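You operate a simulated robot arm through the tools that you are given. There is no shell and no other tool. Be economical: measure what you need, move in short steps, check, and stop when the job is done.

You run a simulated robot arm. Do the job below in one go: nothing can be reset, and whatever is moved stays where it is left.

TASK
Put the tube of yellow water and the last pack in the cool box; latch it.
Fine: the tube stands in a hole of the box, the cool pack in the free slot; the other tubes stay where they are. Set down upright: what you pick out, cool pack.

Only the result counts: the job must be done as asked and must still hold three seconds after the hand-in. Knocking over, shifting, dropping, spilling or breaking anything else fails it.

THE ROBOT
A 7-joint arm with a two-finger parallel gripper on a trunk, on a base that drives. Base frame: it is fixed to the floor where the robot stands at the start and does not move with it; the origin is under the middle of the robot, x ahead of it, y to its left, z up. Lengths are in m, angles in degrees, forces in N, time in s.
With the tool pointing down near the work surface it reaches from about 0.34 to 0.78 m from the robot's upright axis, wherever it stands. Its first joint turns from -166.0 to 166.0 degrees. Places, roughly: back left hole of the tube block [0.4, 0.5, 0.9]; back right hole of the tube block [0.5, 0.5, 0.9]; cool box lid [0.6, 0.6, 1.2]; front left hole of the tube block [0.4, 0.5, 0.9]; front right hole of the tube block [0.4, 0.5, 0.9]; latch [0.3, 0.4, 1]; right slot of the cool box [0.5, 0.4, 0.9]; tube [1.5, -2.5, 1]. Payload 3.91 kg.
Tool frame: the origin (TCP) lies between the finger pads and is the grasp point; the fingertips stand 0.03 m ahead of it; z points along the fingers, y is the line along which they close. Largest opening 0.11 m; finger width 0.02, thickness 0.01; the body of the gripper, 0.048 by 0.112 m, starts 0.055 m behind the TCP.
Orientation is that of the tool frame in the base frame, as a unit quaternion [w, x, y, z]. With the fingers straight down and closing along the base's y, the tool's x points along the base's -x, its y along +y and its z along -z.

THE INTERFACE
- The arm moves only by the tool arm_command. Its argument "series" is text: rows parted by semicolons, each of 7 numbers parted by spaces: the shift along the base's x, y, z in m, then the turn, a rotation vector about the base's x, y, z in degrees, then the closure, from 0 (fully open) to 1 (shut). In form: x y z wx wy wz gripper; .... A call has 1 to 10 rows; each row is the pose to reach, as a shift and turn from the pose commanded when the call began. Each row takes 0.2 s and may step no farther than 0.05 m and 8.6 degrees from the row before; otherwise, or with a gripper value out of range, the whole call is refused. Where a pose cannot be reached the arm comes as near as it can. A force on the tool above 60 N (or 10 N above the force at the start of the call, whichever is more), or a blocked arm, ends the call early, and 0.2 s more pass. Each finger travels about 0.153 m/s and halts on what it meets, pressing with about 42 N; the grip force reading is that of the motor and also rises with nothing between the fingers. The clock runs only during rows and for 0.2 s after the last one: add rows that repeat a pose to give the fingers time. It gives the time, the measured TCP pose, the force on the tool (base axes), the opening and the grip force at its end, in the units of the frame above (readings bear some noise), with the torque about the TCP (base axes, N m) and any sound that the robot's microphone picked up.
- Cameras (640 x 400 px; columns grow to the right, rows downward): "scene" is now at [0.0129, 0.1756, 1.565]; the picture's right is [0.27, -0.96, 0.00], its down [-0.50, -0.14, -0.86] and it looks along [0.82, 0.23, -0.52] (base axes); focal length 219 px, centre (320, 200). "wrist" rides on the gripper at [0.077, 0.007, -0.114] in the tool frame; the picture's right is [-0.09, 1.00, 0.00], its down [-0.80, -0.07, -0.59] and it looks along [-0.59, -0.05, 0.80] (tool axes); focal length 270 px, centre (320, 200). There is no depth. A picture from a camera that has moved, and an enlarged one, comes with that camera's place and axes in the base frame and with its lens.
- snapshot(camera): a new picture of that camera. No time passes.
- move_column(by): slides the trunk up (or, below 0, down) by that many m; the arm and the scene camera ride with it, the base frame stays. It gives what a move gives, with no picture.
- drive_base(legs): drives the robot by 1 to 6 legs, each [ahead, turn to the left] in m and degrees, along the robot's own axes; the way and the turn of a leg run together, so that a leg with both is an arc; at most 1.5 m and 180 degrees a leg. The arm and the cameras ride along, it lands a little off, and it stops where it bumps. It gives what a move gives.
- aim_head(pan, tilt): turns the head with the scene camera to pan (to the left, within 155 degrees either way) and tilt (down, from -29 to 69), counted from straight ahead of the robot. It gives what a move gives.
- inspect(camera, box): a new picture of the part [left, top, right, bottom] of that camera's present view, enlarged. No time passes.
- close_job(): hands the job in; it is judged then, once.

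Go step by step. Nothing tells you exact positions but the pictures and the camera data: compare them with the known pose of the tool, close in by small moves and look again before you grip or let go. The budget is 120 turns and 90 pictures, counting those below and the enlarged ones. Unless the task says otherwise, let go and move clear before handing in.

The tools are called after ">>>" as name(argument=value, ...) on one line, values as JSON. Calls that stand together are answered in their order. arm_command: Moves the arm, as the interface text tells. Its arguments: {"type":"object","properties":{"series":{"type":"string"}},"required":["series"]} The other tools are called the same way: move_column (by) slides the trunk up or down; drive_base (legs) drives the base; aim_head (pan, tilt) turns the head that bears the scene camera; snapshot (camera) takes a picture; inspect (camera, box) takes an enlarged picture of a part of a camera's view; close_job () hands the job in.

At the start:

```text
t: 0.0
tcp_pos: [0.3449, 0.2232, 1.4151]
ee_rot: [-0.001, 0.0, 1.0, 0.0]
force: [-0.5, -0.2, -0.9]
moment: [-0.02, 0.01, 0.02]
width: 0.11
finger_force: 0.1
trunk travel left (down, up): [-0.525, 0.085]
robot x, y, heading: [-0.0005, 0.0014, -0.1]
head pan, tilt: [15.8, 31.1]
```

scene: 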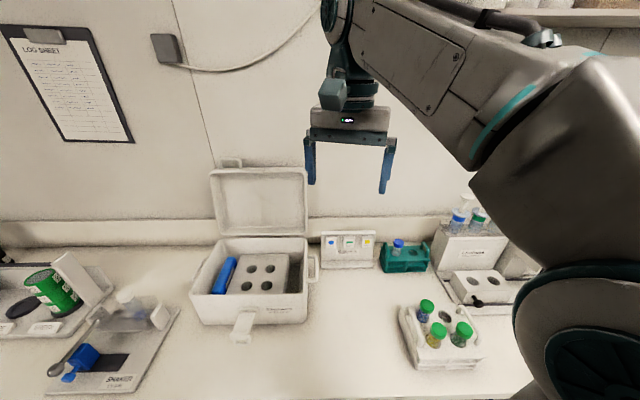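
wrist: 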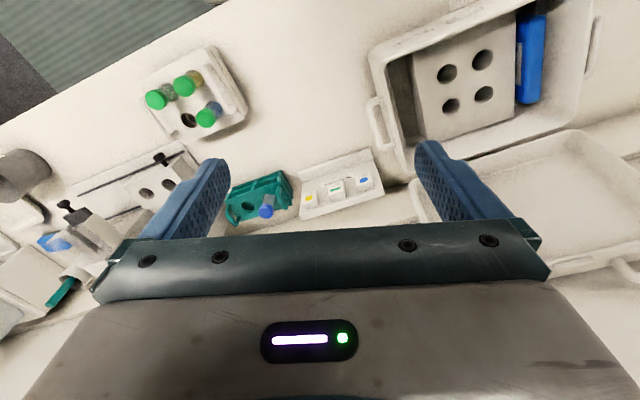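

I see the open cool box ahead-left with one blue pack in its left slot, a rack of green-capped tubes at right, and a label card. The yellow tube may be far off (around [1.5,-2.5]), so I look closer and then around.

>>> inspect(camera="scene", box=[180, 160, 340, 350])

>>> inspect(camera="scene", box=[310, 190, 540, 380])

>>> aim_head(pan=-60, tilt=25)

```text
2.11 times, centred on (260, 255) of scene
camera zoom: at [0.0129, 0.1756, 1.565], right [0.27, -0.96, 0.0], down [-0.5, -0.14, -0.86], along [0.82, 0.23, -0.52], focal length 461 px, centre (446, 84)
```

zoom: 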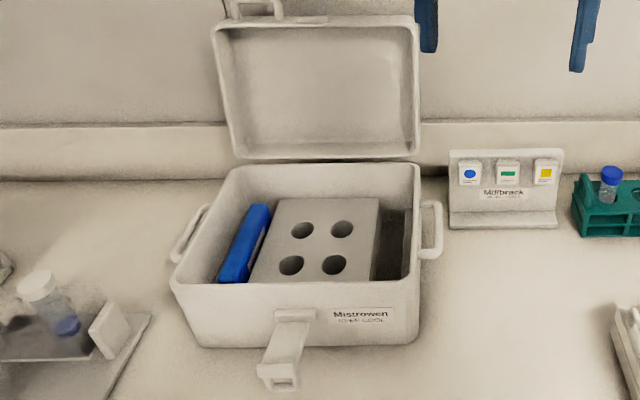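

```text
2.11 times, centred on (425, 285) of scene
camera zoom: at [0.0129, 0.1756, 1.565], right [0.27, -0.96, 0.0], down [-0.5, -0.14, -0.86], along [0.82, 0.23, -0.52], focal length 461 px, centre (99, 21)
```

zoom: 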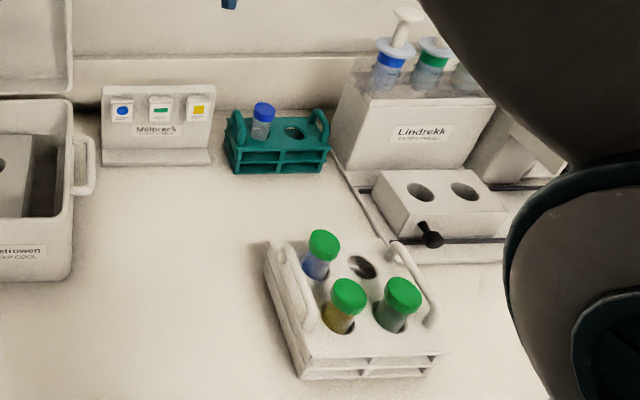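

```text
t: 1.5
tcp_pos: [0.3456, 0.2247, 1.4155]
ee_rot: [-0.001, 0.0, 1.0, 0.0]
force: [-0.1, -0.5, -0.1]
moment: [-0.01, 0.01, -0.05]
width: 0.11
finger_force: 0.1
trunk travel left (down, up): [-0.525, 0.085]
robot x, y, heading: [-0.0007, -0.0008, -0.0]
head pan, tilt: [-60.0, 25.0]
```

The near rack holds three green-capped tubes, with blue, yellow and greenish water; there is also one far place. I look around for the spare pack and the far tube.

>>> snapshot(camera="scene")

>>> aim_head(pan=60, tilt=30)

>>> snapshot(camera="scene")

```text
85 pictures are left
camera scene: at [-0.0276, 0.0713, 1.5746], right [-0.87, -0.5, 0.0], down [-0.21, 0.37, -0.91], along [0.45, -0.78, -0.42], focal length 219 px, centre (320, 200)
```

scene: 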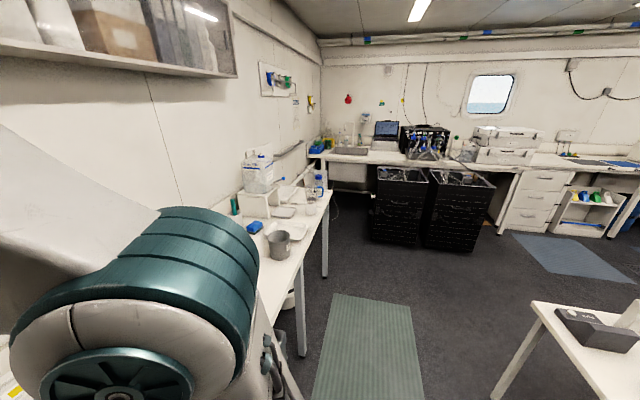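

```text
t: 3.5
tcp_pos: [0.3461, 0.2251, 1.4159]
ee_rot: [0.0, 0.0, 1.0, 0.0]
force: [-0.2, 0.2, -0.1]
moment: [-0.02, 0.0, 0.04]
width: 0.1102
finger_force: 0.1
trunk travel left (down, up): [-0.525, 0.085]
robot x, y, heading: [-0.0015, -0.0014, -0.1]
head pan, tilt: [60.0, 30.0]
```

```text
84 pictures are left
camera scene: at [-0.0284, 0.2293, 1.5667], right [0.87, -0.5, 0.0], down [-0.25, -0.43, -0.87], along [0.43, 0.75, -0.5], focal length 219 px, centre (320, 200)
```

scene: 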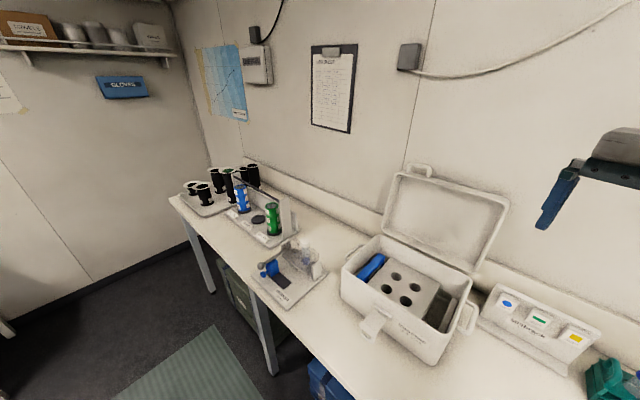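

I see a blue thing on the right end of this bench and green/blue things on the far bench near where the tube should be. I enlarge both.

>>> aim_head(pan=-60, tilt=25)

>>> inspect(camera="scene", box=[270, 60, 400, 170])

>>> inspect(camera="scene", box=[220, 140, 340, 270])

```text
t: 5.5
tcp_pos: [0.3458, 0.2244, 1.4148]
ee_rot: [0.0, 0.001, 1.0, 0.0]
force: [0.4, 1.1, 0.0]
moment: [-0.01, -0.02, 0.03]
width: 0.11
finger_force: 0.1
trunk travel left (down, up): [-0.525, 0.085]
robot x, y, heading: [-0.0016, -0.0006, -0.0]
head pan, tilt: [-60.0, 25.0]
```

```text
3.64 times, centred on (335, 115) of scene
camera zoom: at [-0.0276, 0.0712, 1.5746], right [-0.87, -0.5, 0.0], down [-0.21, 0.37, -0.91], along [0.45, -0.78, -0.42], focal length 797 px, centre (266, 509)
```

zoom: 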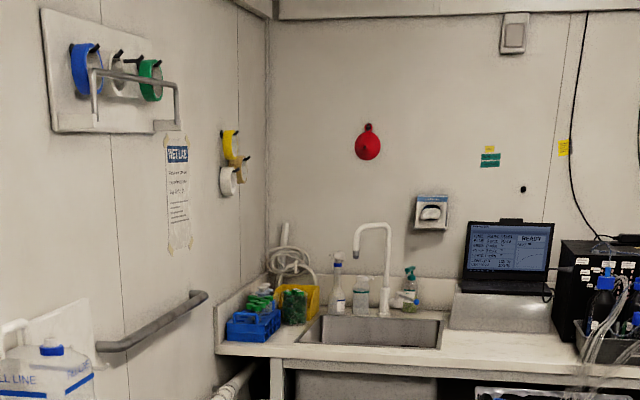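

```text
3.08 times, centred on (280, 205) of scene
camera zoom: at [-0.0276, 0.0712, 1.5746], right [-0.87, -0.5, 0.0], down [-0.21, 0.37, -0.91], along [0.45, -0.78, -0.42], focal length 674 px, centre (443, 185)
```

zoom: 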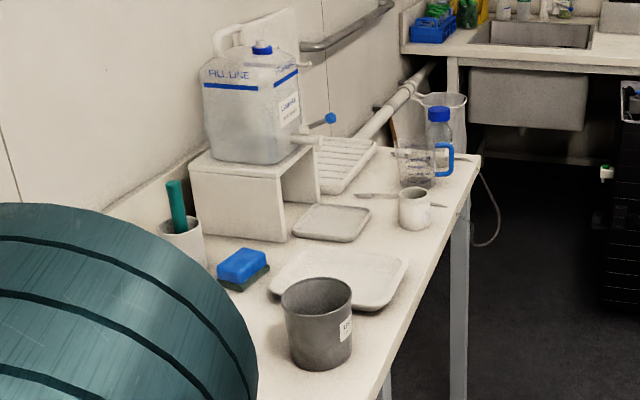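

The far bench has a blue crate with green-capped items near the tube's stated place; the blue thing nearby is a sponge. I keep looking round the room for the pack.

>>> aim_head(pan=-120, tilt=25)

>>> snapshot(camera="scene")

>>> aim_head(pan=130, tilt=25)

>>> snapshot(camera="scene")

>>> aim_head(pan=5, tilt=55)

>>> snapshot(camera="scene")

```text
t: 6.8
tcp_pos: [0.3452, 0.2247, 1.4153]
ee_rot: [0.0, 0.0, 1.0, 0.0]
force: [0.1, -0.3, 0.4]
moment: [0.02, 0.02, 0.01]
width: 0.1096
finger_force: 0.1
trunk travel left (down, up): [-0.525, 0.085]
robot x, y, heading: [0.0022, 0.0024, 0.2]
head pan, tilt: [-120.0, 25.0]
```

```text
81 pictures are left
camera scene: at [-0.1197, 0.0712, 1.5747], right [-0.87, 0.5, 0.0], down [0.21, 0.37, -0.91], along [-0.45, -0.79, -0.42], focal length 219 px, centre (320, 200)
```

scene: 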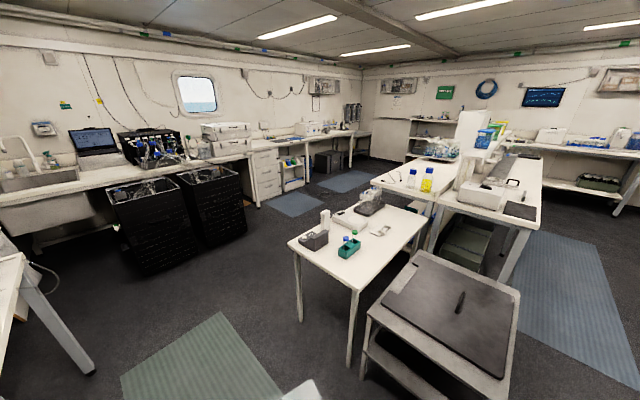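

```text
t: 10.3
tcp_pos: [0.3465, 0.2238, 1.4151]
ee_rot: [0.0, 0.001, 1.0, -0.001]
force: [-0.7, -0.7, 0.6]
moment: [-0.01, 0.03, 0.01]
width: 0.1099
finger_force: 0.1
trunk travel left (down, up): [-0.525, 0.085]
robot x, y, heading: [-0.0011, -0.0015, 0.0]
head pan, tilt: [130.0, 25.0]
```

```text
80 pictures are left
camera scene: at [-0.1329, 0.2216, 1.5746], right [0.77, 0.64, 0.0], down [0.27, -0.32, -0.91], along [-0.58, 0.69, -0.42], focal length 219 px, centre (320, 200)
```

scene: 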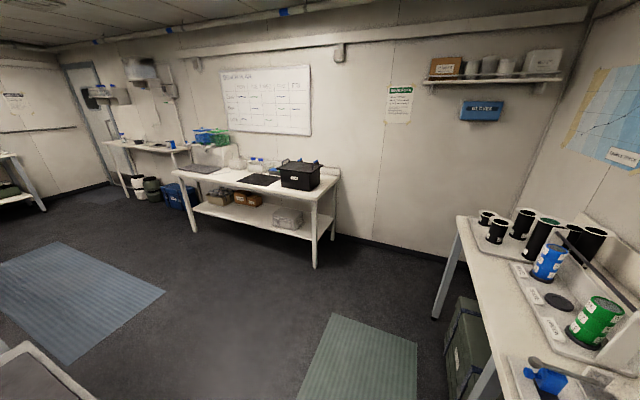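

```text
t: 12.3
tcp_pos: [0.3455, 0.2239, 1.4159]
ee_rot: [0.0, 0.0, 1.0, 0.0]
force: [0.3, 0.3, 0.0]
moment: [-0.01, 0.0, 0.01]
width: 0.1097
finger_force: 0.0
trunk travel left (down, up): [-0.525, 0.085]
robot x, y, heading: [0.003, 0.0012, 0.0]
head pan, tilt: [5.0, 55.0]
```

```text
79 pictures are left
camera scene: at [-0.0019, 0.1573, 1.5306], right [0.09, -1.0, 0.0], down [-0.82, -0.07, -0.57], along [0.57, 0.05, -0.82], focal length 219 px, centre (320, 200)
```

scene: 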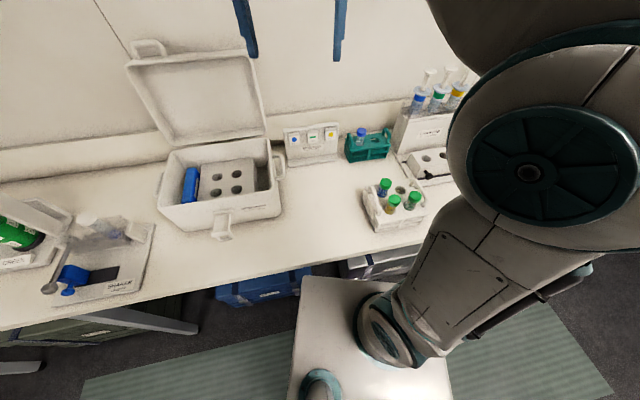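

Tubes with coloured contents exist in several places (near rack, teal rack, far crate). I zoom into likely places for the pack and the near tubes.

>>> inspect(camera="scene", box=[340, 170, 430, 235])

>>> aim_head(pan=-120, tilt=25)

>>> inspect(camera="scene", box=[280, 90, 560, 270])

>>> inspect(camera="scene", box=[0, 90, 260, 250])

>>> aim_head(pan=130, tilt=25)

>>> inspect(camera="scene", box=[90, 110, 350, 270])

>>> aim_head(pan=-155, tilt=20)

>>> snapshot(camera="scene")

```text
6.15 times, centred on (385, 202) of scene
camera zoom: at [-0.0019, 0.1573, 1.5306], right [0.09, -1.0, 0.0], down [-0.82, -0.07, -0.57], along [0.57, 0.05, -0.82], focal length 1348 px, centre (-80, 185)
```

zoom: 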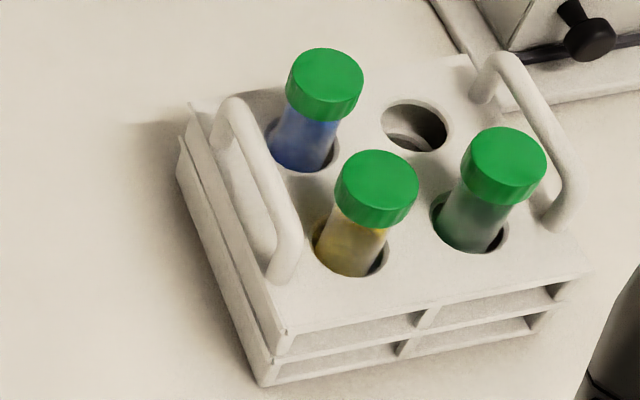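

```text
t: 14.4
tcp_pos: [0.3457, 0.2243, 1.4149]
ee_rot: [0.001, 0.001, 1.0, 0.0]
force: [-0.6, 0.1, -0.3]
moment: [-0.01, 0.01, 0.0]
width: 0.11
finger_force: 0.0
trunk travel left (down, up): [-0.525, 0.085]
robot x, y, heading: [-0.0023, 0.0012, -0.0]
head pan, tilt: [-120.0, 25.0]
```

```text
2.22 times, centred on (420, 180) of scene
camera zoom: at [-0.1197, 0.0712, 1.5746], right [-0.87, 0.5, 0.0], down [0.21, 0.37, -0.91], along [-0.45, -0.79, -0.42], focal length 487 px, centre (98, 244)
```

zoom: 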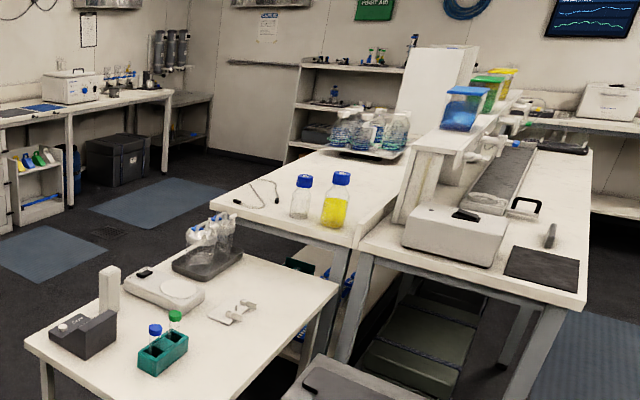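

```text
2.46 times, centred on (130, 170) of scene
camera zoom: at [-0.1197, 0.0712, 1.5746], right [-0.87, 0.5, 0.0], down [0.21, 0.37, -0.91], along [-0.45, -0.79, -0.42], focal length 539 px, centre (788, 274)
```

zoom: 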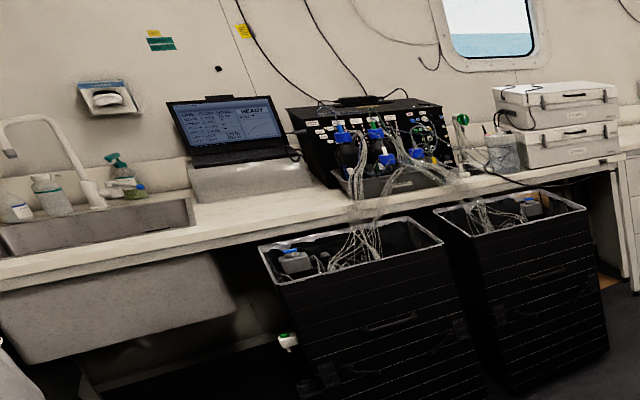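

```text
t: 17.9
tcp_pos: [0.3457, 0.2226, 1.4151]
ee_rot: [0.0, 0.0, 1.0, 0.001]
force: [-0.2, -0.1, 0.6]
moment: [-0.01, 0.02, 0.02]
width: 0.1101
finger_force: 0.1
trunk travel left (down, up): [-0.525, 0.085]
robot x, y, heading: [-0.001, -0.0039, -0.2]
head pan, tilt: [130.0, 25.0]
```

```text
2.46 times, centred on (220, 190) of scene
camera zoom: at [-0.1329, 0.2216, 1.5746], right [0.77, 0.64, 0.0], down [0.27, -0.32, -0.91], along [-0.58, 0.69, -0.42], focal length 539 px, centre (566, 225)
```

zoom: 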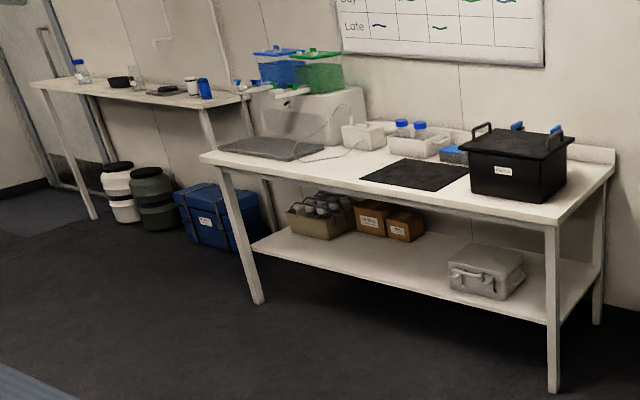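

```text
t: 21.8
tcp_pos: [0.3467, 0.2247, 1.4148]
ee_rot: [0.0, 0.0, 1.0, 0.0]
force: [-0.7, -0.8, 0.0]
moment: [-0.01, -0.01, -0.01]
width: 0.1098
finger_force: 0.1
trunk travel left (down, up): [-0.525, 0.085]
robot x, y, heading: [-0.0007, -0.0015, -0.0]
head pan, tilt: [-154.7, 20.0]
```

```text
74 pictures are left
camera scene: at [-0.1579, 0.1112, 1.5827], right [-0.43, 0.9, 0.0], down [0.31, 0.15, -0.94], along [-0.85, -0.4, -0.34], focal length 219 px, centre (320, 200)
```

scene: 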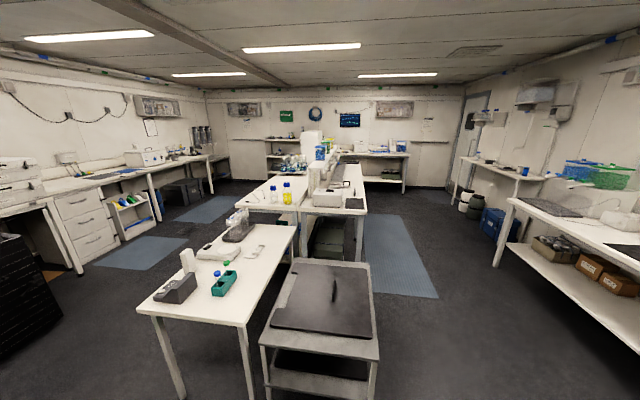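

Before driving off, I read the card and the nearby kit closely.

>>> aim_head(pan=-5, tilt=30)

>>> snapshot(camera="scene")

>>> aim_head(pan=16, tilt=31)

>>> inspect(camera="scene", box=[310, 220, 440, 280])

>>> inspect(camera="scene", box=[0, 230, 200, 400])

```text
t: 24.1
tcp_pos: [0.3443, 0.2246, 1.4143]
ee_rot: [0.0, 0.0, 1.0, 0.0]
force: [-0.6, -0.6, -0.1]
moment: [-0.01, -0.01, 0.0]
width: 0.1099
finger_force: 0.1
trunk travel left (down, up): [-0.525, 0.085]
robot x, y, heading: [-0.0001, -0.0029, -0.1]
head pan, tilt: [-5.0, 30.0]
```

```text
73 pictures are left
camera scene: at [0.0164, 0.1431, 1.5667], right [-0.09, -1.0, 0.0], down [-0.5, 0.04, -0.87], along [0.86, -0.08, -0.5], focal length 219 px, centre (320, 200)
```

scene: 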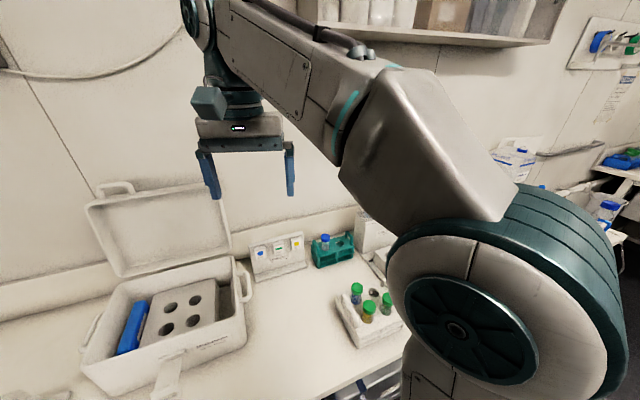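

```text
t: 25.0
tcp_pos: [0.3464, 0.2243, 1.4155]
ee_rot: [0.001, 0.0, 1.0, 0.0]
force: [0.4, -0.6, -0.4]
moment: [-0.02, 0.01, 0.0]
width: 0.11
finger_force: 0.1
trunk travel left (down, up): [-0.525, 0.085]
robot x, y, heading: [-0.0016, -0.0027, -0.2]
head pan, tilt: [16.0, 31.0]
```

```text
4.92 times, centred on (375, 250) of scene
camera zoom: at [0.0129, 0.1758, 1.5651], right [0.27, -0.96, 0.0], down [-0.5, -0.14, -0.86], along [0.82, 0.24, -0.52], focal length 1078 px, centre (49, -46)
```

zoom: 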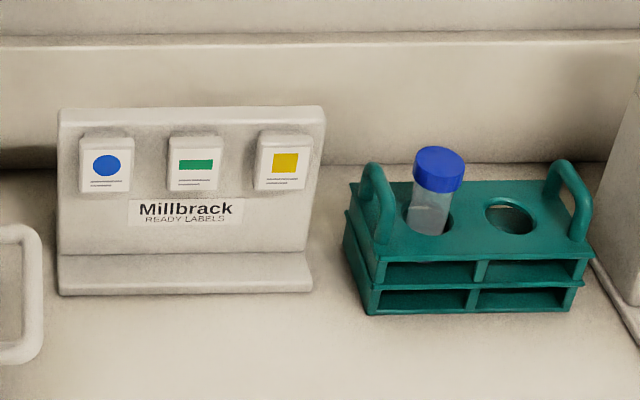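

```text
2.35 times, centred on (100, 315) of scene
camera zoom: at [0.0129, 0.1758, 1.5651], right [0.27, -0.96, 0.0], down [-0.5, -0.14, -0.86], along [0.82, 0.24, -0.52], focal length 515 px, centre (838, -71)
```

zoom: 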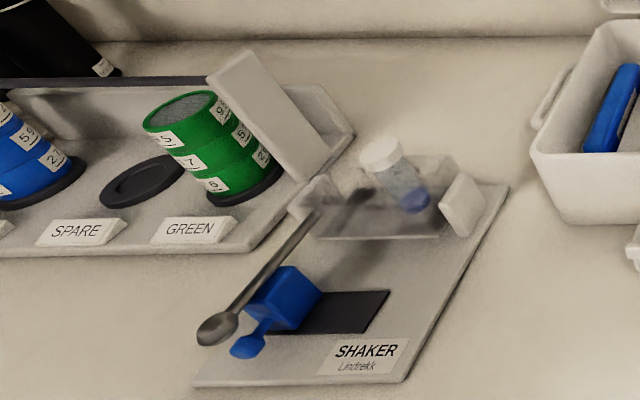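

The near bench is turned about 17° from my frame; the tube's stated place is the green-capped crate by the sink. I back off, turn right and drive along the bench to look there.

>>> drive_base(legs=[[-0.3, 0], [0, -72.5], [1.2, 0]])

>>> aim_head(pan=10, tilt=20)

>>> snapshot(camera="scene")

```text
t: 35.9
tcp_pos: [0.3695, -1.3995, 1.4148]
ee_rot: [0.0, 0.589, 0.808, 0.0]
force: [-0.5, 0.4, 0.0]
moment: [0.0, -0.01, 0.01]
width: 0.1101
finger_force: 0.1
trunk travel left (down, up): [-0.525, 0.085]
robot x, y, heading: [0.05, -1.1411, -72.1]
head pan, tilt: [16.0, 31.0]
```

```text
t: 36.6
tcp_pos: [0.3704, -1.4005, 1.4148]
ee_rot: [0.001, 0.589, 0.808, 0.0]
force: [-0.4, 0.2, 0.6]
moment: [0.02, 0.0, 0.02]
width: 0.1099
finger_force: 0.0
trunk travel left (down, up): [-0.525, 0.085]
robot x, y, heading: [0.053, -1.1372, -72.3]
head pan, tilt: [10.0, 20.0]
```

```text
70 pictures are left
camera scene: at [0.2176, -1.102, 1.5827], right [-0.88, -0.47, 0.0], down [-0.16, 0.3, -0.94], along [0.44, -0.83, -0.34], focal length 219 px, centre (320, 200)
```

scene: 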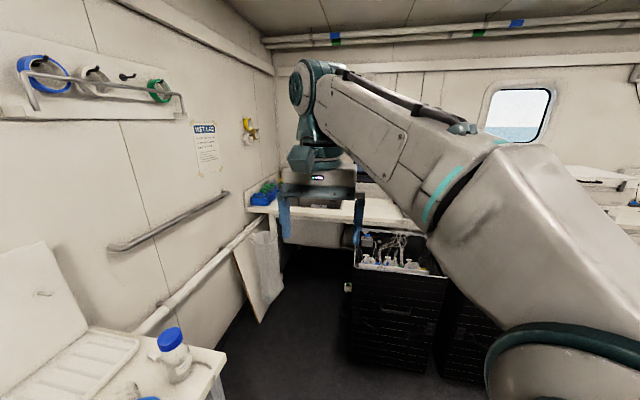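

The crate is in view by the sink, past the gripper. I zoom in.

>>> inspect(camera="scene", box=[230, 160, 320, 230])

>>> aim_head(pan=10, tilt=60)

>>> snapshot(camera="scene")

```text
5.71 times, centred on (275, 195) of scene
camera zoom: at [0.2176, -1.102, 1.5827], right [-0.88, -0.47, 0.0], down [-0.16, 0.3, -0.94], along [0.44, -0.83, -0.34], focal length 1252 px, centre (577, 229)
```

zoom: 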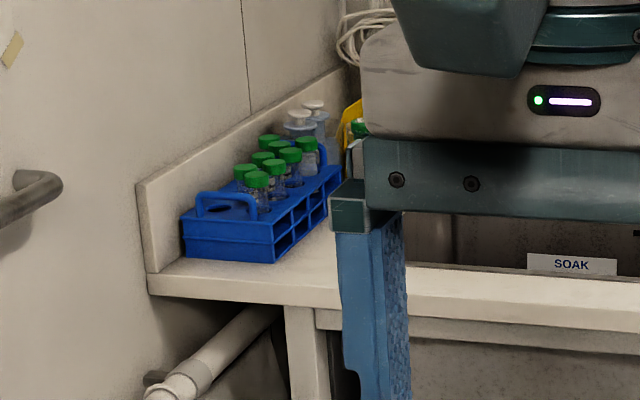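

```text
t: 37.7
tcp_pos: [0.37, -1.4, 1.4151]
ee_rot: [-0.001, 0.589, 0.808, 0.0]
force: [-0.3, -0.3, 0.0]
moment: [0.01, -0.01, -0.01]
width: 0.11
finger_force: 0.0
trunk travel left (down, up): [-0.525, 0.085]
robot x, y, heading: [0.0559, -1.1383, -72.0]
head pan, tilt: [10.0, 60.0]
```

```text
68 pictures are left
camera scene: at [0.2052, -1.0786, 1.5246], right [-0.88, -0.47, 0.0], down [-0.4, 0.77, -0.5], along [0.23, -0.44, -0.87], focal length 219 px, centre (320, 200)
```

scene: 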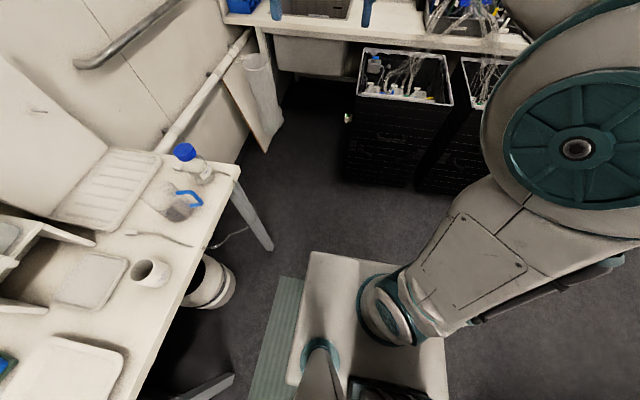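

The blue rack there holds several green-capped tubes. I drive round the black crate into the gap beside it to look closer.

>>> drive_base(legs=[[0.8, 0], [0, 90], [0.55, 0], [0, -60]])

>>> aim_head(pan=-10, tilt=35)

>>> snapshot(camera="scene")

```text
t: 41.9
tcp_pos: [0.6171, -2.1654, 1.4154]
ee_rot: [-0.001, 0.592, 0.806, -0.001]
force: [0.7, -0.5, -0.3]
moment: [0.01, 0.01, -0.02]
width: 0.1099
finger_force: 0.0
trunk travel left (down, up): [-0.525, 0.085]
robot x, y, heading: [0.3036, -1.9016, -72.6]
head pan, tilt: [10.0, 60.0]
stopped in leg 1: the robot was blocked; the commanded pose is now the measured one
```

```text
t: 42.8
tcp_pos: [0.6173, -2.1636, 1.4151]
ee_rot: [-0.001, 0.591, 0.807, 0.0]
force: [-0.8, -0.6, 0.4]
moment: [0.01, -0.02, 0.01]
width: 0.1099
finger_force: 0.0
trunk travel left (down, up): [-0.525, 0.085]
robot x, y, heading: [0.3013, -1.9006, -72.6]
head pan, tilt: [-10.0, 35.0]
```

```text
67 pictures are left
camera scene: at [0.4342, -1.8702, 1.5588], right [-0.99, -0.13, 0.0], down [-0.07, 0.57, -0.82], along [0.11, -0.81, -0.57], focal length 219 px, centre (320, 200)
```

scene: 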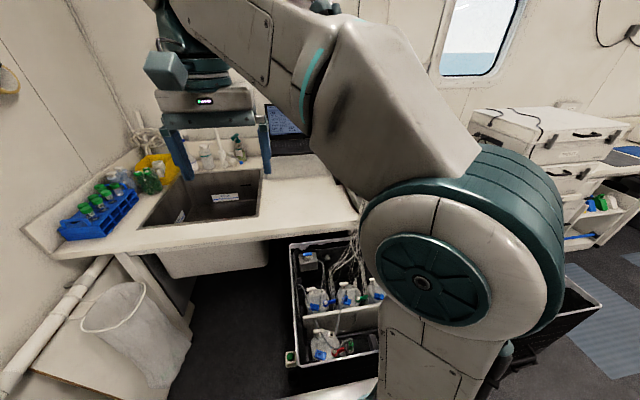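

I stopped against the black crate; the blue rack is now clearly in view to the left. I zoom on it.

>>> inspect(camera="scene", box=[40, 140, 190, 250])

>>> inspect(camera="scene", box=[280, 230, 400, 370])

```text
3.64 times, centred on (115, 195) of scene
camera zoom: at [0.4342, -1.8702, 1.5588], right [-0.99, -0.13, 0.0], down [-0.07, 0.57, -0.82], along [0.11, -0.81, -0.57], focal length 797 px, centre (1066, 218)
```

zoom: 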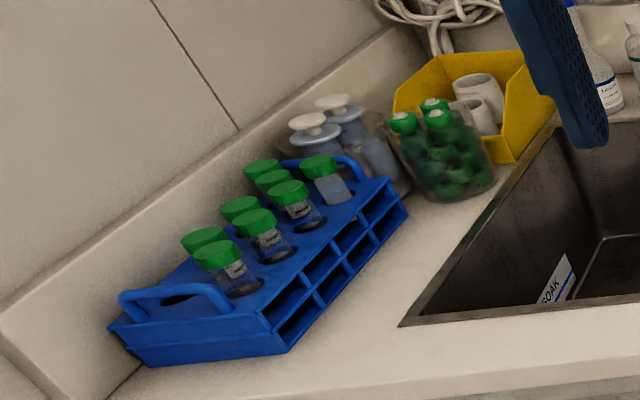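

```text
2.86 times, centred on (340, 300) of scene
camera zoom: at [0.4342, -1.8702, 1.5588], right [-0.99, -0.13, 0.0], down [-0.07, 0.57, -0.82], along [0.11, -0.81, -0.57], focal length 626 px, centre (263, -86)
```

zoom: 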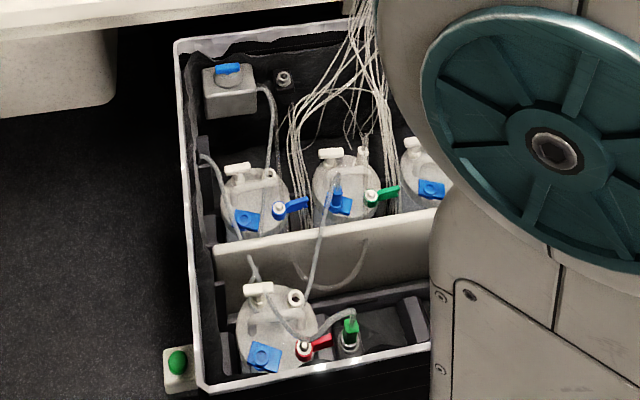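

The tubes here look clear with black label marks; I zoom harder to rule out yellow contents.

>>> inspect(camera="scene", box=[80, 178, 145, 222])

>>> aim_head(pan=-80, tilt=25)

>>> snapshot(camera="scene")

```text
9.09 times, centred on (112, 200) of scene
camera zoom: at [0.4342, -1.8702, 1.5588], right [-0.99, -0.13, 0.0], down [-0.07, 0.57, -0.82], along [0.11, -0.81, -0.57], focal length 1992 px, centre (2206, 200)
```

zoom: 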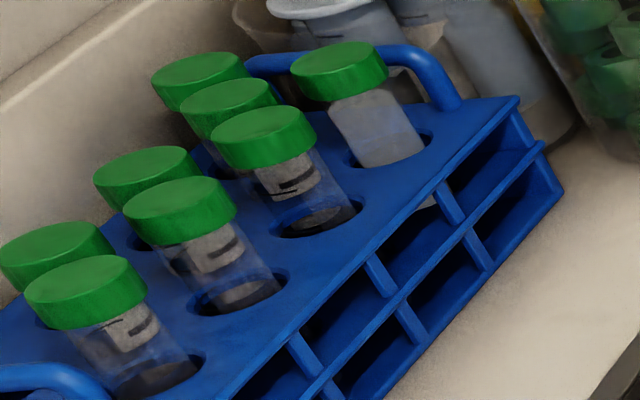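

```text
t: 44.2
tcp_pos: [0.6169, -2.1637, 1.4158]
ee_rot: [0.0, 0.592, 0.806, 0.0]
force: [0.6, 0.2, -0.5]
moment: [-0.01, 0.01, 0.02]
width: 0.1099
finger_force: 0.0
trunk travel left (down, up): [-0.525, 0.085]
robot x, y, heading: [0.2975, -1.8976, -72.5]
head pan, tilt: [-80.0, 25.0]
```

```text
63 pictures are left
camera scene: at [0.3411, -1.8253, 1.5746], right [-0.46, 0.89, 0.0], down [0.38, 0.19, -0.91], along [-0.8, -0.42, -0.42], focal length 219 px, centre (320, 200)
```

scene: 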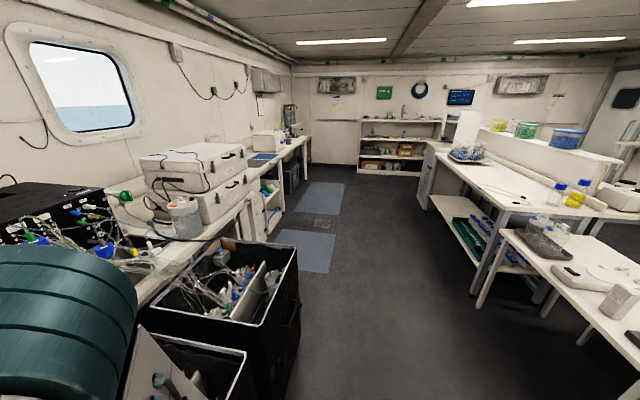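

No yellow here, so the near rack's yellow-filled tube is the one. Now the pack: I zoom on the island, its shelf and the left-wall bench.

>>> inspect(camera="scene", box=[420, 100, 640, 300])

>>> inspect(camera="scene", box=[240, 70, 460, 210])

>>> aim_head(pan=-150, tilt=15)

>>> snapshot(camera="scene")

```text
2.00 times, centred on (530, 200) of scene
camera zoom: at [0.3411, -1.8253, 1.5746], right [-0.46, 0.89, 0.0], down [0.38, 0.19, -0.91], along [-0.8, -0.42, -0.42], focal length 438 px, centre (-100, 200)
```

zoom: 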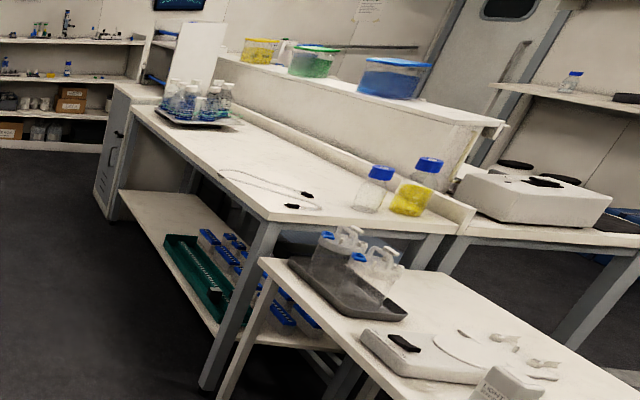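

```text
2.86 times, centred on (350, 140) of scene
camera zoom: at [0.3411, -1.8253, 1.5746], right [-0.46, 0.89, 0.0], down [0.38, 0.19, -0.91], along [-0.8, -0.42, -0.42], focal length 626 px, centre (234, 371)
```

zoom: 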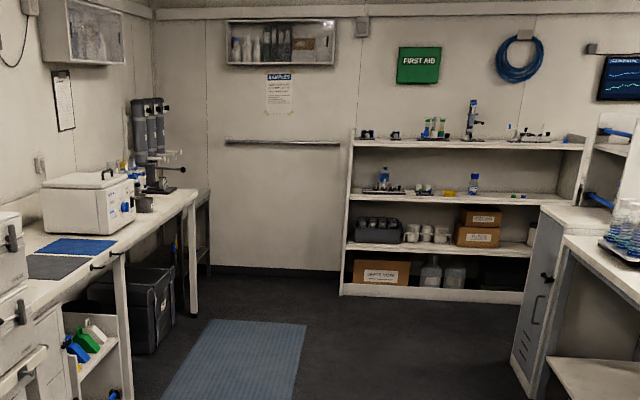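

```text
t: 45.6
tcp_pos: [0.6173, -2.1644, 1.4146]
ee_rot: [-0.001, 0.591, 0.806, -0.001]
force: [0.3, -0.7, 0.0]
moment: [0.0, 0.01, 0.0]
width: 0.1102
finger_force: 0.0
trunk travel left (down, up): [-0.525, 0.085]
robot x, y, heading: [0.2996, -1.9048, -72.8]
head pan, tilt: [-150.0, 15.0]
```

```text
60 pictures are left
camera scene: at [0.3541, -1.7197, 1.5909], right [0.68, 0.74, 0.0], down [0.19, -0.18, -0.97], along [-0.71, 0.65, -0.26], focal length 219 px, centre (320, 200)
```

scene: 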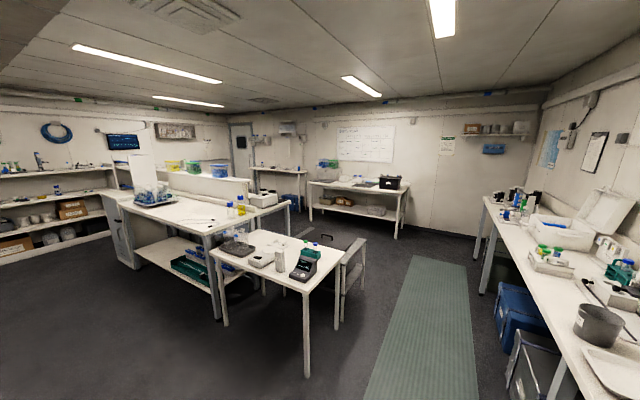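

I zoom on the black box at the left-wall bench, which showed blue bits sticking up, and under the near bench.

>>> inspect(camera="scene", box=[300, 150, 420, 230])

>>> inspect(camera="scene", box=[470, 180, 640, 390])

```text
5.00 times, centred on (360, 190) of scene
camera zoom: at [0.3541, -1.7197, 1.5909], right [0.68, 0.74, 0.0], down [0.19, -0.18, -0.97], along [-0.71, 0.65, -0.26], focal length 1095 px, centre (120, 250)
```

zoom: 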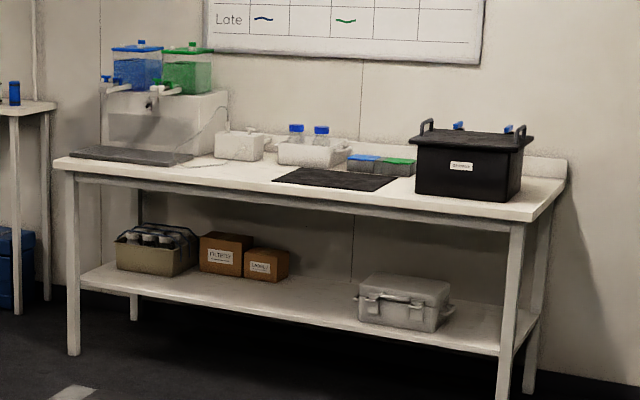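

```text
1.90 times, centred on (555, 285) of scene
camera zoom: at [0.3541, -1.7197, 1.5909], right [0.68, 0.74, 0.0], down [0.19, -0.18, -0.97], along [-0.71, 0.65, -0.26], focal length 417 px, centre (-128, 38)
```

zoom: 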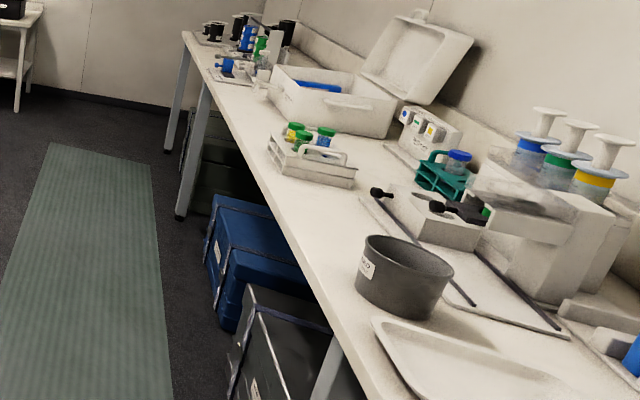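

Blue and green flat items lie on the left-wall bench beside the black box — candidates for the pack. I drive back along the aisle and turn to that bench.

>>> drive_base(legs=[[-1.4, 0], [-1.0, 0], [0, -160]])

>>> aim_head(pan=10, tilt=25)

>>> snapshot(camera="scene")

```text
t: 63.7
tcp_pos: [-0.847, 0.4394, 1.415]
ee_rot: [-0.002, 0.911, -0.413, 0.0]
force: [-0.2, -0.7, 0.0]
moment: [-0.03, -0.03, 0.03]
width: 0.1101
finger_force: 0.0
trunk travel left (down, up): [-0.525, 0.085]
robot x, y, heading: [-0.4459, 0.3278, 131.1]
head pan, tilt: [-150.0, 15.0]
```

```text
t: 66.1
tcp_pos: [-0.8464, 0.4398, 1.4149]
ee_rot: [-0.001, 0.911, -0.413, 0.0]
force: [-0.6, 0.1, 0.3]
moment: [-0.02, 0.0, 0.02]
width: 0.1099
finger_force: 0.1
trunk travel left (down, up): [-0.525, 0.085]
robot x, y, heading: [-0.4533, 0.3259, 131.3]
head pan, tilt: [10.0, 25.0]
```

```text
57 pictures are left
camera scene: at [-0.5821, 0.2295, 1.5746], right [0.63, 0.78, 0.0], down [0.33, -0.27, -0.91], along [-0.71, 0.57, -0.42], focal length 219 px, centre (320, 200)
```

scene: 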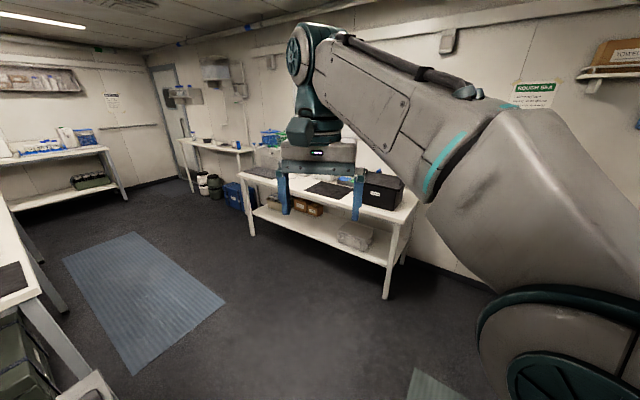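

The bench with the black box is ahead. I go half a metre closer and look.

>>> drive_base(legs=[[0.55, 0]])

>>> aim_head(pan=0, tilt=30)

>>> snapshot(camera="scene")

>>> snapshot(camera="wrist")

```text
t: 69.3
tcp_pos: [-1.2113, 0.8558, 1.4151]
ee_rot: [-0.001, 0.911, -0.413, 0.001]
force: [-0.5, 0.2, -0.1]
moment: [0.0, -0.01, 0.0]
width: 0.1098
finger_force: 0.1
trunk travel left (down, up): [-0.525, 0.085]
robot x, y, heading: [-0.8164, 0.7461, 131.4]
head pan, tilt: [10.0, 25.0]
```

```text
t: 70.0
tcp_pos: [-1.2101, 0.8552, 1.4137]
ee_rot: [-0.001, 0.911, -0.413, 0.0]
force: [-0.3, -0.3, 0.7]
moment: [-0.02, 0.03, 0.01]
width: 0.1099
finger_force: 0.1
trunk travel left (down, up): [-0.525, 0.085]
robot x, y, heading: [-0.8174, 0.7453, 131.1]
head pan, tilt: [0.0, 30.0]
```

```text
56 pictures are left
camera scene: at [-0.9334, 0.6556, 1.5667], right [0.75, 0.66, 0.0], down [0.33, -0.38, -0.87], along [-0.57, 0.65, -0.5], focal length 219 px, centre (320, 200)
```

scene: 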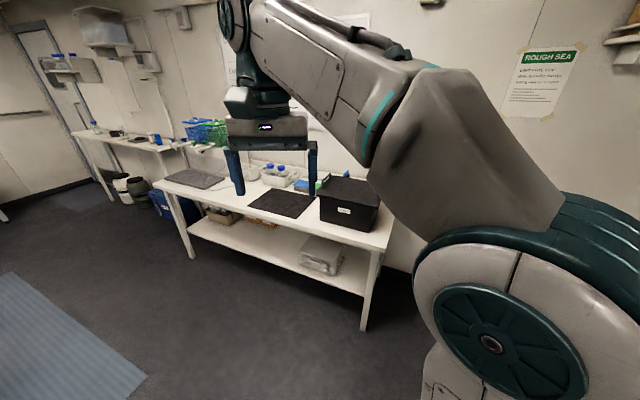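

```text
55 pictures are left
camera wrist: at [-1.165, 0.793, 1.5285], right [-0.81, -0.59, 0.0], down [-0.48, 0.65, 0.59], along [-0.35, 0.48, -0.8], focal length 270 px, centre (320, 200)
```

wrist: 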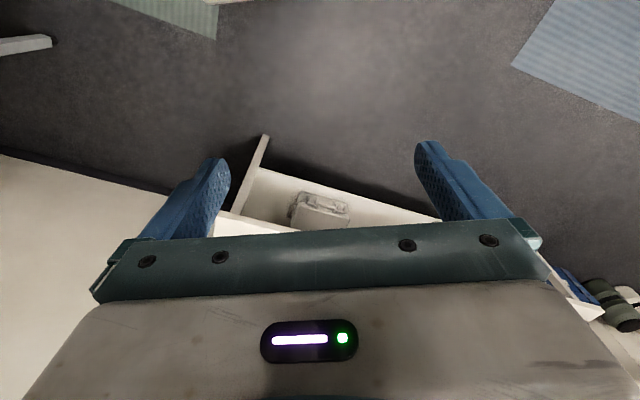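

>>> inspect(camera="scene", box=[230, 150, 400, 280])

>>> inspect(camera="scene", box=[70, 100, 230, 220])

```text
3.08 times, centred on (315, 215) of scene
camera zoom: at [-0.9334, 0.6556, 1.5667], right [0.75, 0.66, 0.0], down [0.33, -0.38, -0.87], along [-0.57, 0.65, -0.5], focal length 674 px, centre (335, 154)
```

zoom: 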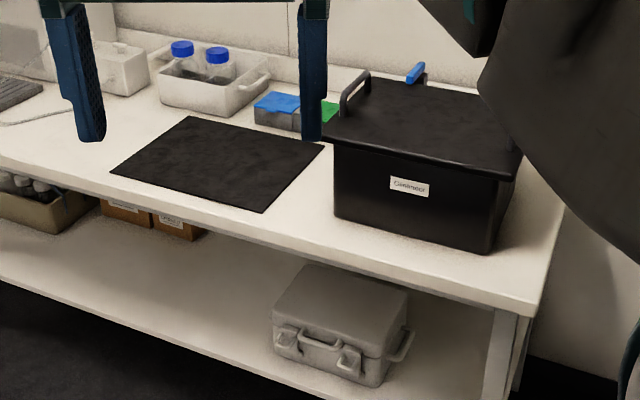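

```text
3.33 times, centred on (150, 160) of scene
camera zoom: at [-0.9334, 0.6556, 1.5667], right [0.75, 0.66, 0.0], down [0.33, -0.38, -0.87], along [-0.57, 0.65, -0.5], focal length 730 px, centre (887, 333)
```

zoom: 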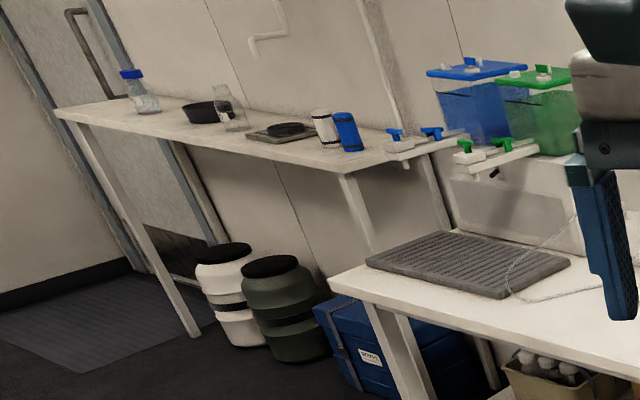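

No pack here: the black box is a closed instrument. I look at the island's near side and the far wall from this new spot.

>>> aim_head(pan=75, tilt=20)

>>> snapshot(camera="scene")

>>> aim_head(pan=-120, tilt=20)

>>> snapshot(camera="scene")

```text
t: 71.5
tcp_pos: [-1.2104, 0.855, 1.4153]
ee_rot: [-0.001, 0.911, -0.412, 0.001]
force: [0.1, -0.2, 0.4]
moment: [0.0, 0.03, 0.03]
width: 0.1103
finger_force: 0.1
trunk travel left (down, up): [-0.525, 0.085]
robot x, y, heading: [-0.8151, 0.7457, 131.4]
head pan, tilt: [75.0, 20.0]
```

```text
52 pictures are left
camera scene: at [-0.9574, 0.5465, 1.5827], right [-0.44, 0.9, 0.0], down [0.31, 0.15, -0.94], along [-0.84, -0.41, -0.34], focal length 219 px, centre (320, 200)
```

scene: 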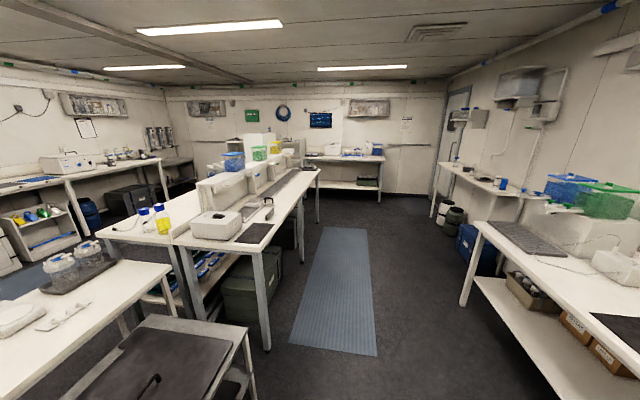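

```text
t: 74.4
tcp_pos: [-1.2108, 0.8553, 1.4137]
ee_rot: [-0.001, 0.911, -0.413, -0.001]
force: [0.4, 0.3, 0.0]
moment: [0.0, 0.01, -0.01]
width: 0.1099
finger_force: 0.0
trunk travel left (down, up): [-0.525, 0.085]
robot x, y, heading: [-0.8156, 0.7424, 131.2]
head pan, tilt: [-120.0, 20.0]
```

```text
51 pictures are left
camera scene: at [-0.7825, 0.6056, 1.5827], right [0.19, -0.98, 0.0], down [-0.34, -0.07, -0.94], along [0.92, 0.18, -0.34], focal length 219 px, centre (320, 200)
```

scene: 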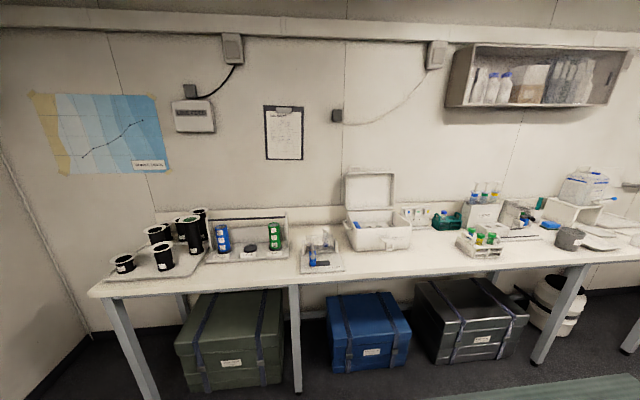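

From here the near bench is unobstructed; blue things show to the right of the syringe stand. I zoom.

>>> inspect(camera="scene", box=[440, 170, 640, 270])

>>> inspect(camera="scene", box=[440, 40, 630, 130])

```text
3.20 times, centred on (540, 220) of scene
camera zoom: at [-0.7825, 0.6056, 1.5827], right [0.19, -0.98, 0.0], down [-0.34, -0.07, -0.94], along [0.92, 0.18, -0.34], focal length 701 px, centre (-384, 136)
```

zoom: 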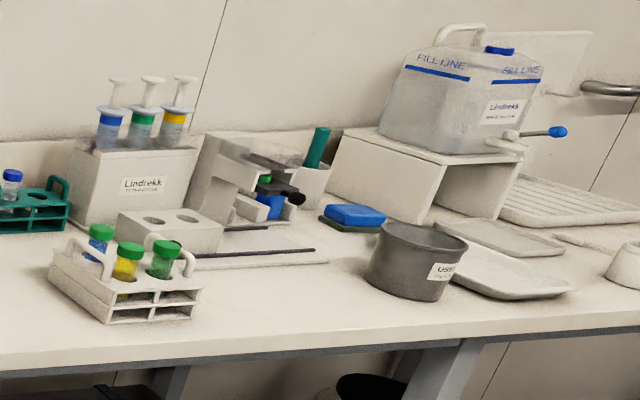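

```text
3.37 times, centred on (535, 85) of scene
camera zoom: at [-0.7825, 0.6056, 1.5827], right [0.19, -0.98, 0.0], down [-0.34, -0.07, -0.94], along [0.92, 0.18, -0.34], focal length 738 px, centre (-404, 587)
```

zoom: 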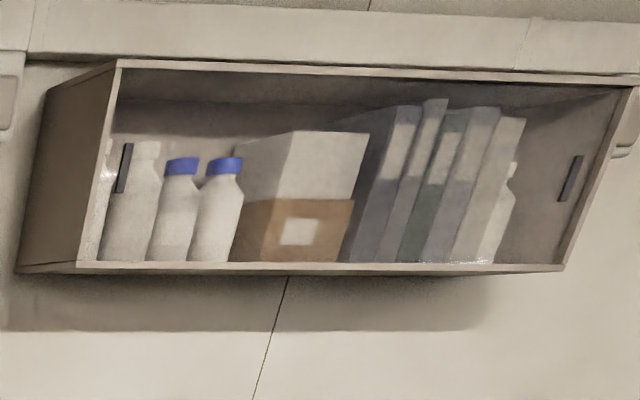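

The blue slab on a dark mat beside the grey beaker, about [0.80,-0.65] and ~0.12 m long, looks like the pack lying flat. I drive there for a close look.

>>> drive_base(legs=[[0, 165], [0.92, 0], [0.91, 0], [0, 81]])

>>> aim_head(pan=0, tilt=40)

>>> snapshot(camera="scene")

```text
t: 93.9
tcp_pos: [0.3476, -0.4603, 1.4143]
ee_rot: [0.0, -0.195, 0.981, 0.0]
force: [1.2, -0.5, -0.1]
moment: [-0.03, -0.02, 0.0]
width: 0.1098
finger_force: 0.0
trunk travel left (down, up): [-0.525, 0.085]
robot x, y, heading: [0.1132, -0.8023, 22.6]
head pan, tilt: [-120.0, 20.0]
```

```text
t: 95.9
tcp_pos: [0.3471, -0.46, 1.4149]
ee_rot: [-0.001, -0.195, 0.981, 0.0]
force: [0.1, 0.3, 0.2]
moment: [-0.02, 0.0, -0.01]
width: 0.1098
finger_force: 0.1
trunk travel left (down, up): [-0.525, 0.085]
robot x, y, heading: [0.111, -0.801, 22.2]
head pan, tilt: [0.0, 40.0]
```

```text
48 pictures are left
camera scene: at [0.0673, -0.6574, 1.5513], right [0.38, -0.92, 0.0], down [-0.59, -0.24, -0.77], along [0.71, 0.29, -0.64], focal length 219 px, centre (320, 200)
```

scene: 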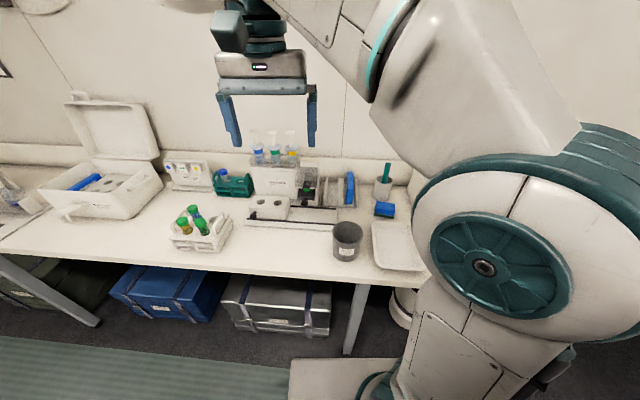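

Now a blue upright slab is visible in a holder at the bench's rear, left of the sponge — likely the real pack. Zooming.

>>> inspect(camera="scene", box=[290, 150, 410, 225])

>>> inspect(camera="scene", box=[30, 90, 180, 230])

```text
5.33 times, centred on (350, 188) of scene
camera zoom: at [0.0673, -0.6574, 1.5513], right [0.38, -0.92, 0.0], down [-0.59, -0.24, -0.77], along [0.71, 0.29, -0.64], focal length 1168 px, centre (160, 267)
```

zoom: 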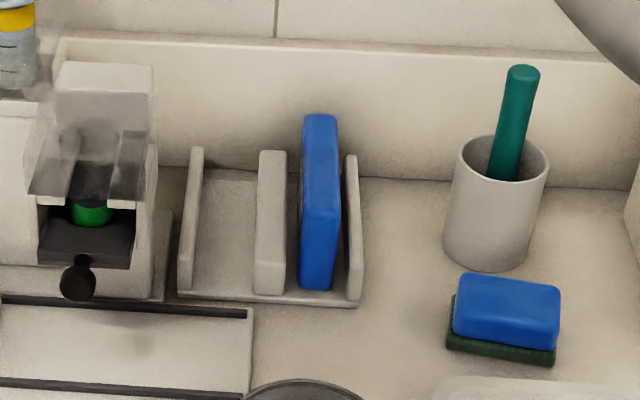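

```text
2.86 times, centred on (105, 160) of scene
camera zoom: at [0.0673, -0.6574, 1.5513], right [0.38, -0.92, 0.0], down [-0.59, -0.24, -0.77], along [0.71, 0.29, -0.64], focal length 626 px, centre (934, 314)
```

zoom: 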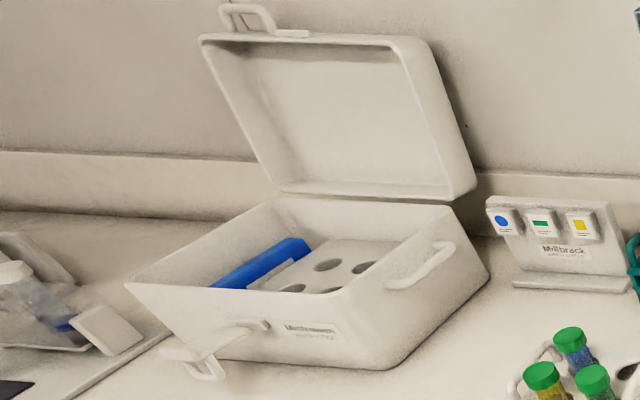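

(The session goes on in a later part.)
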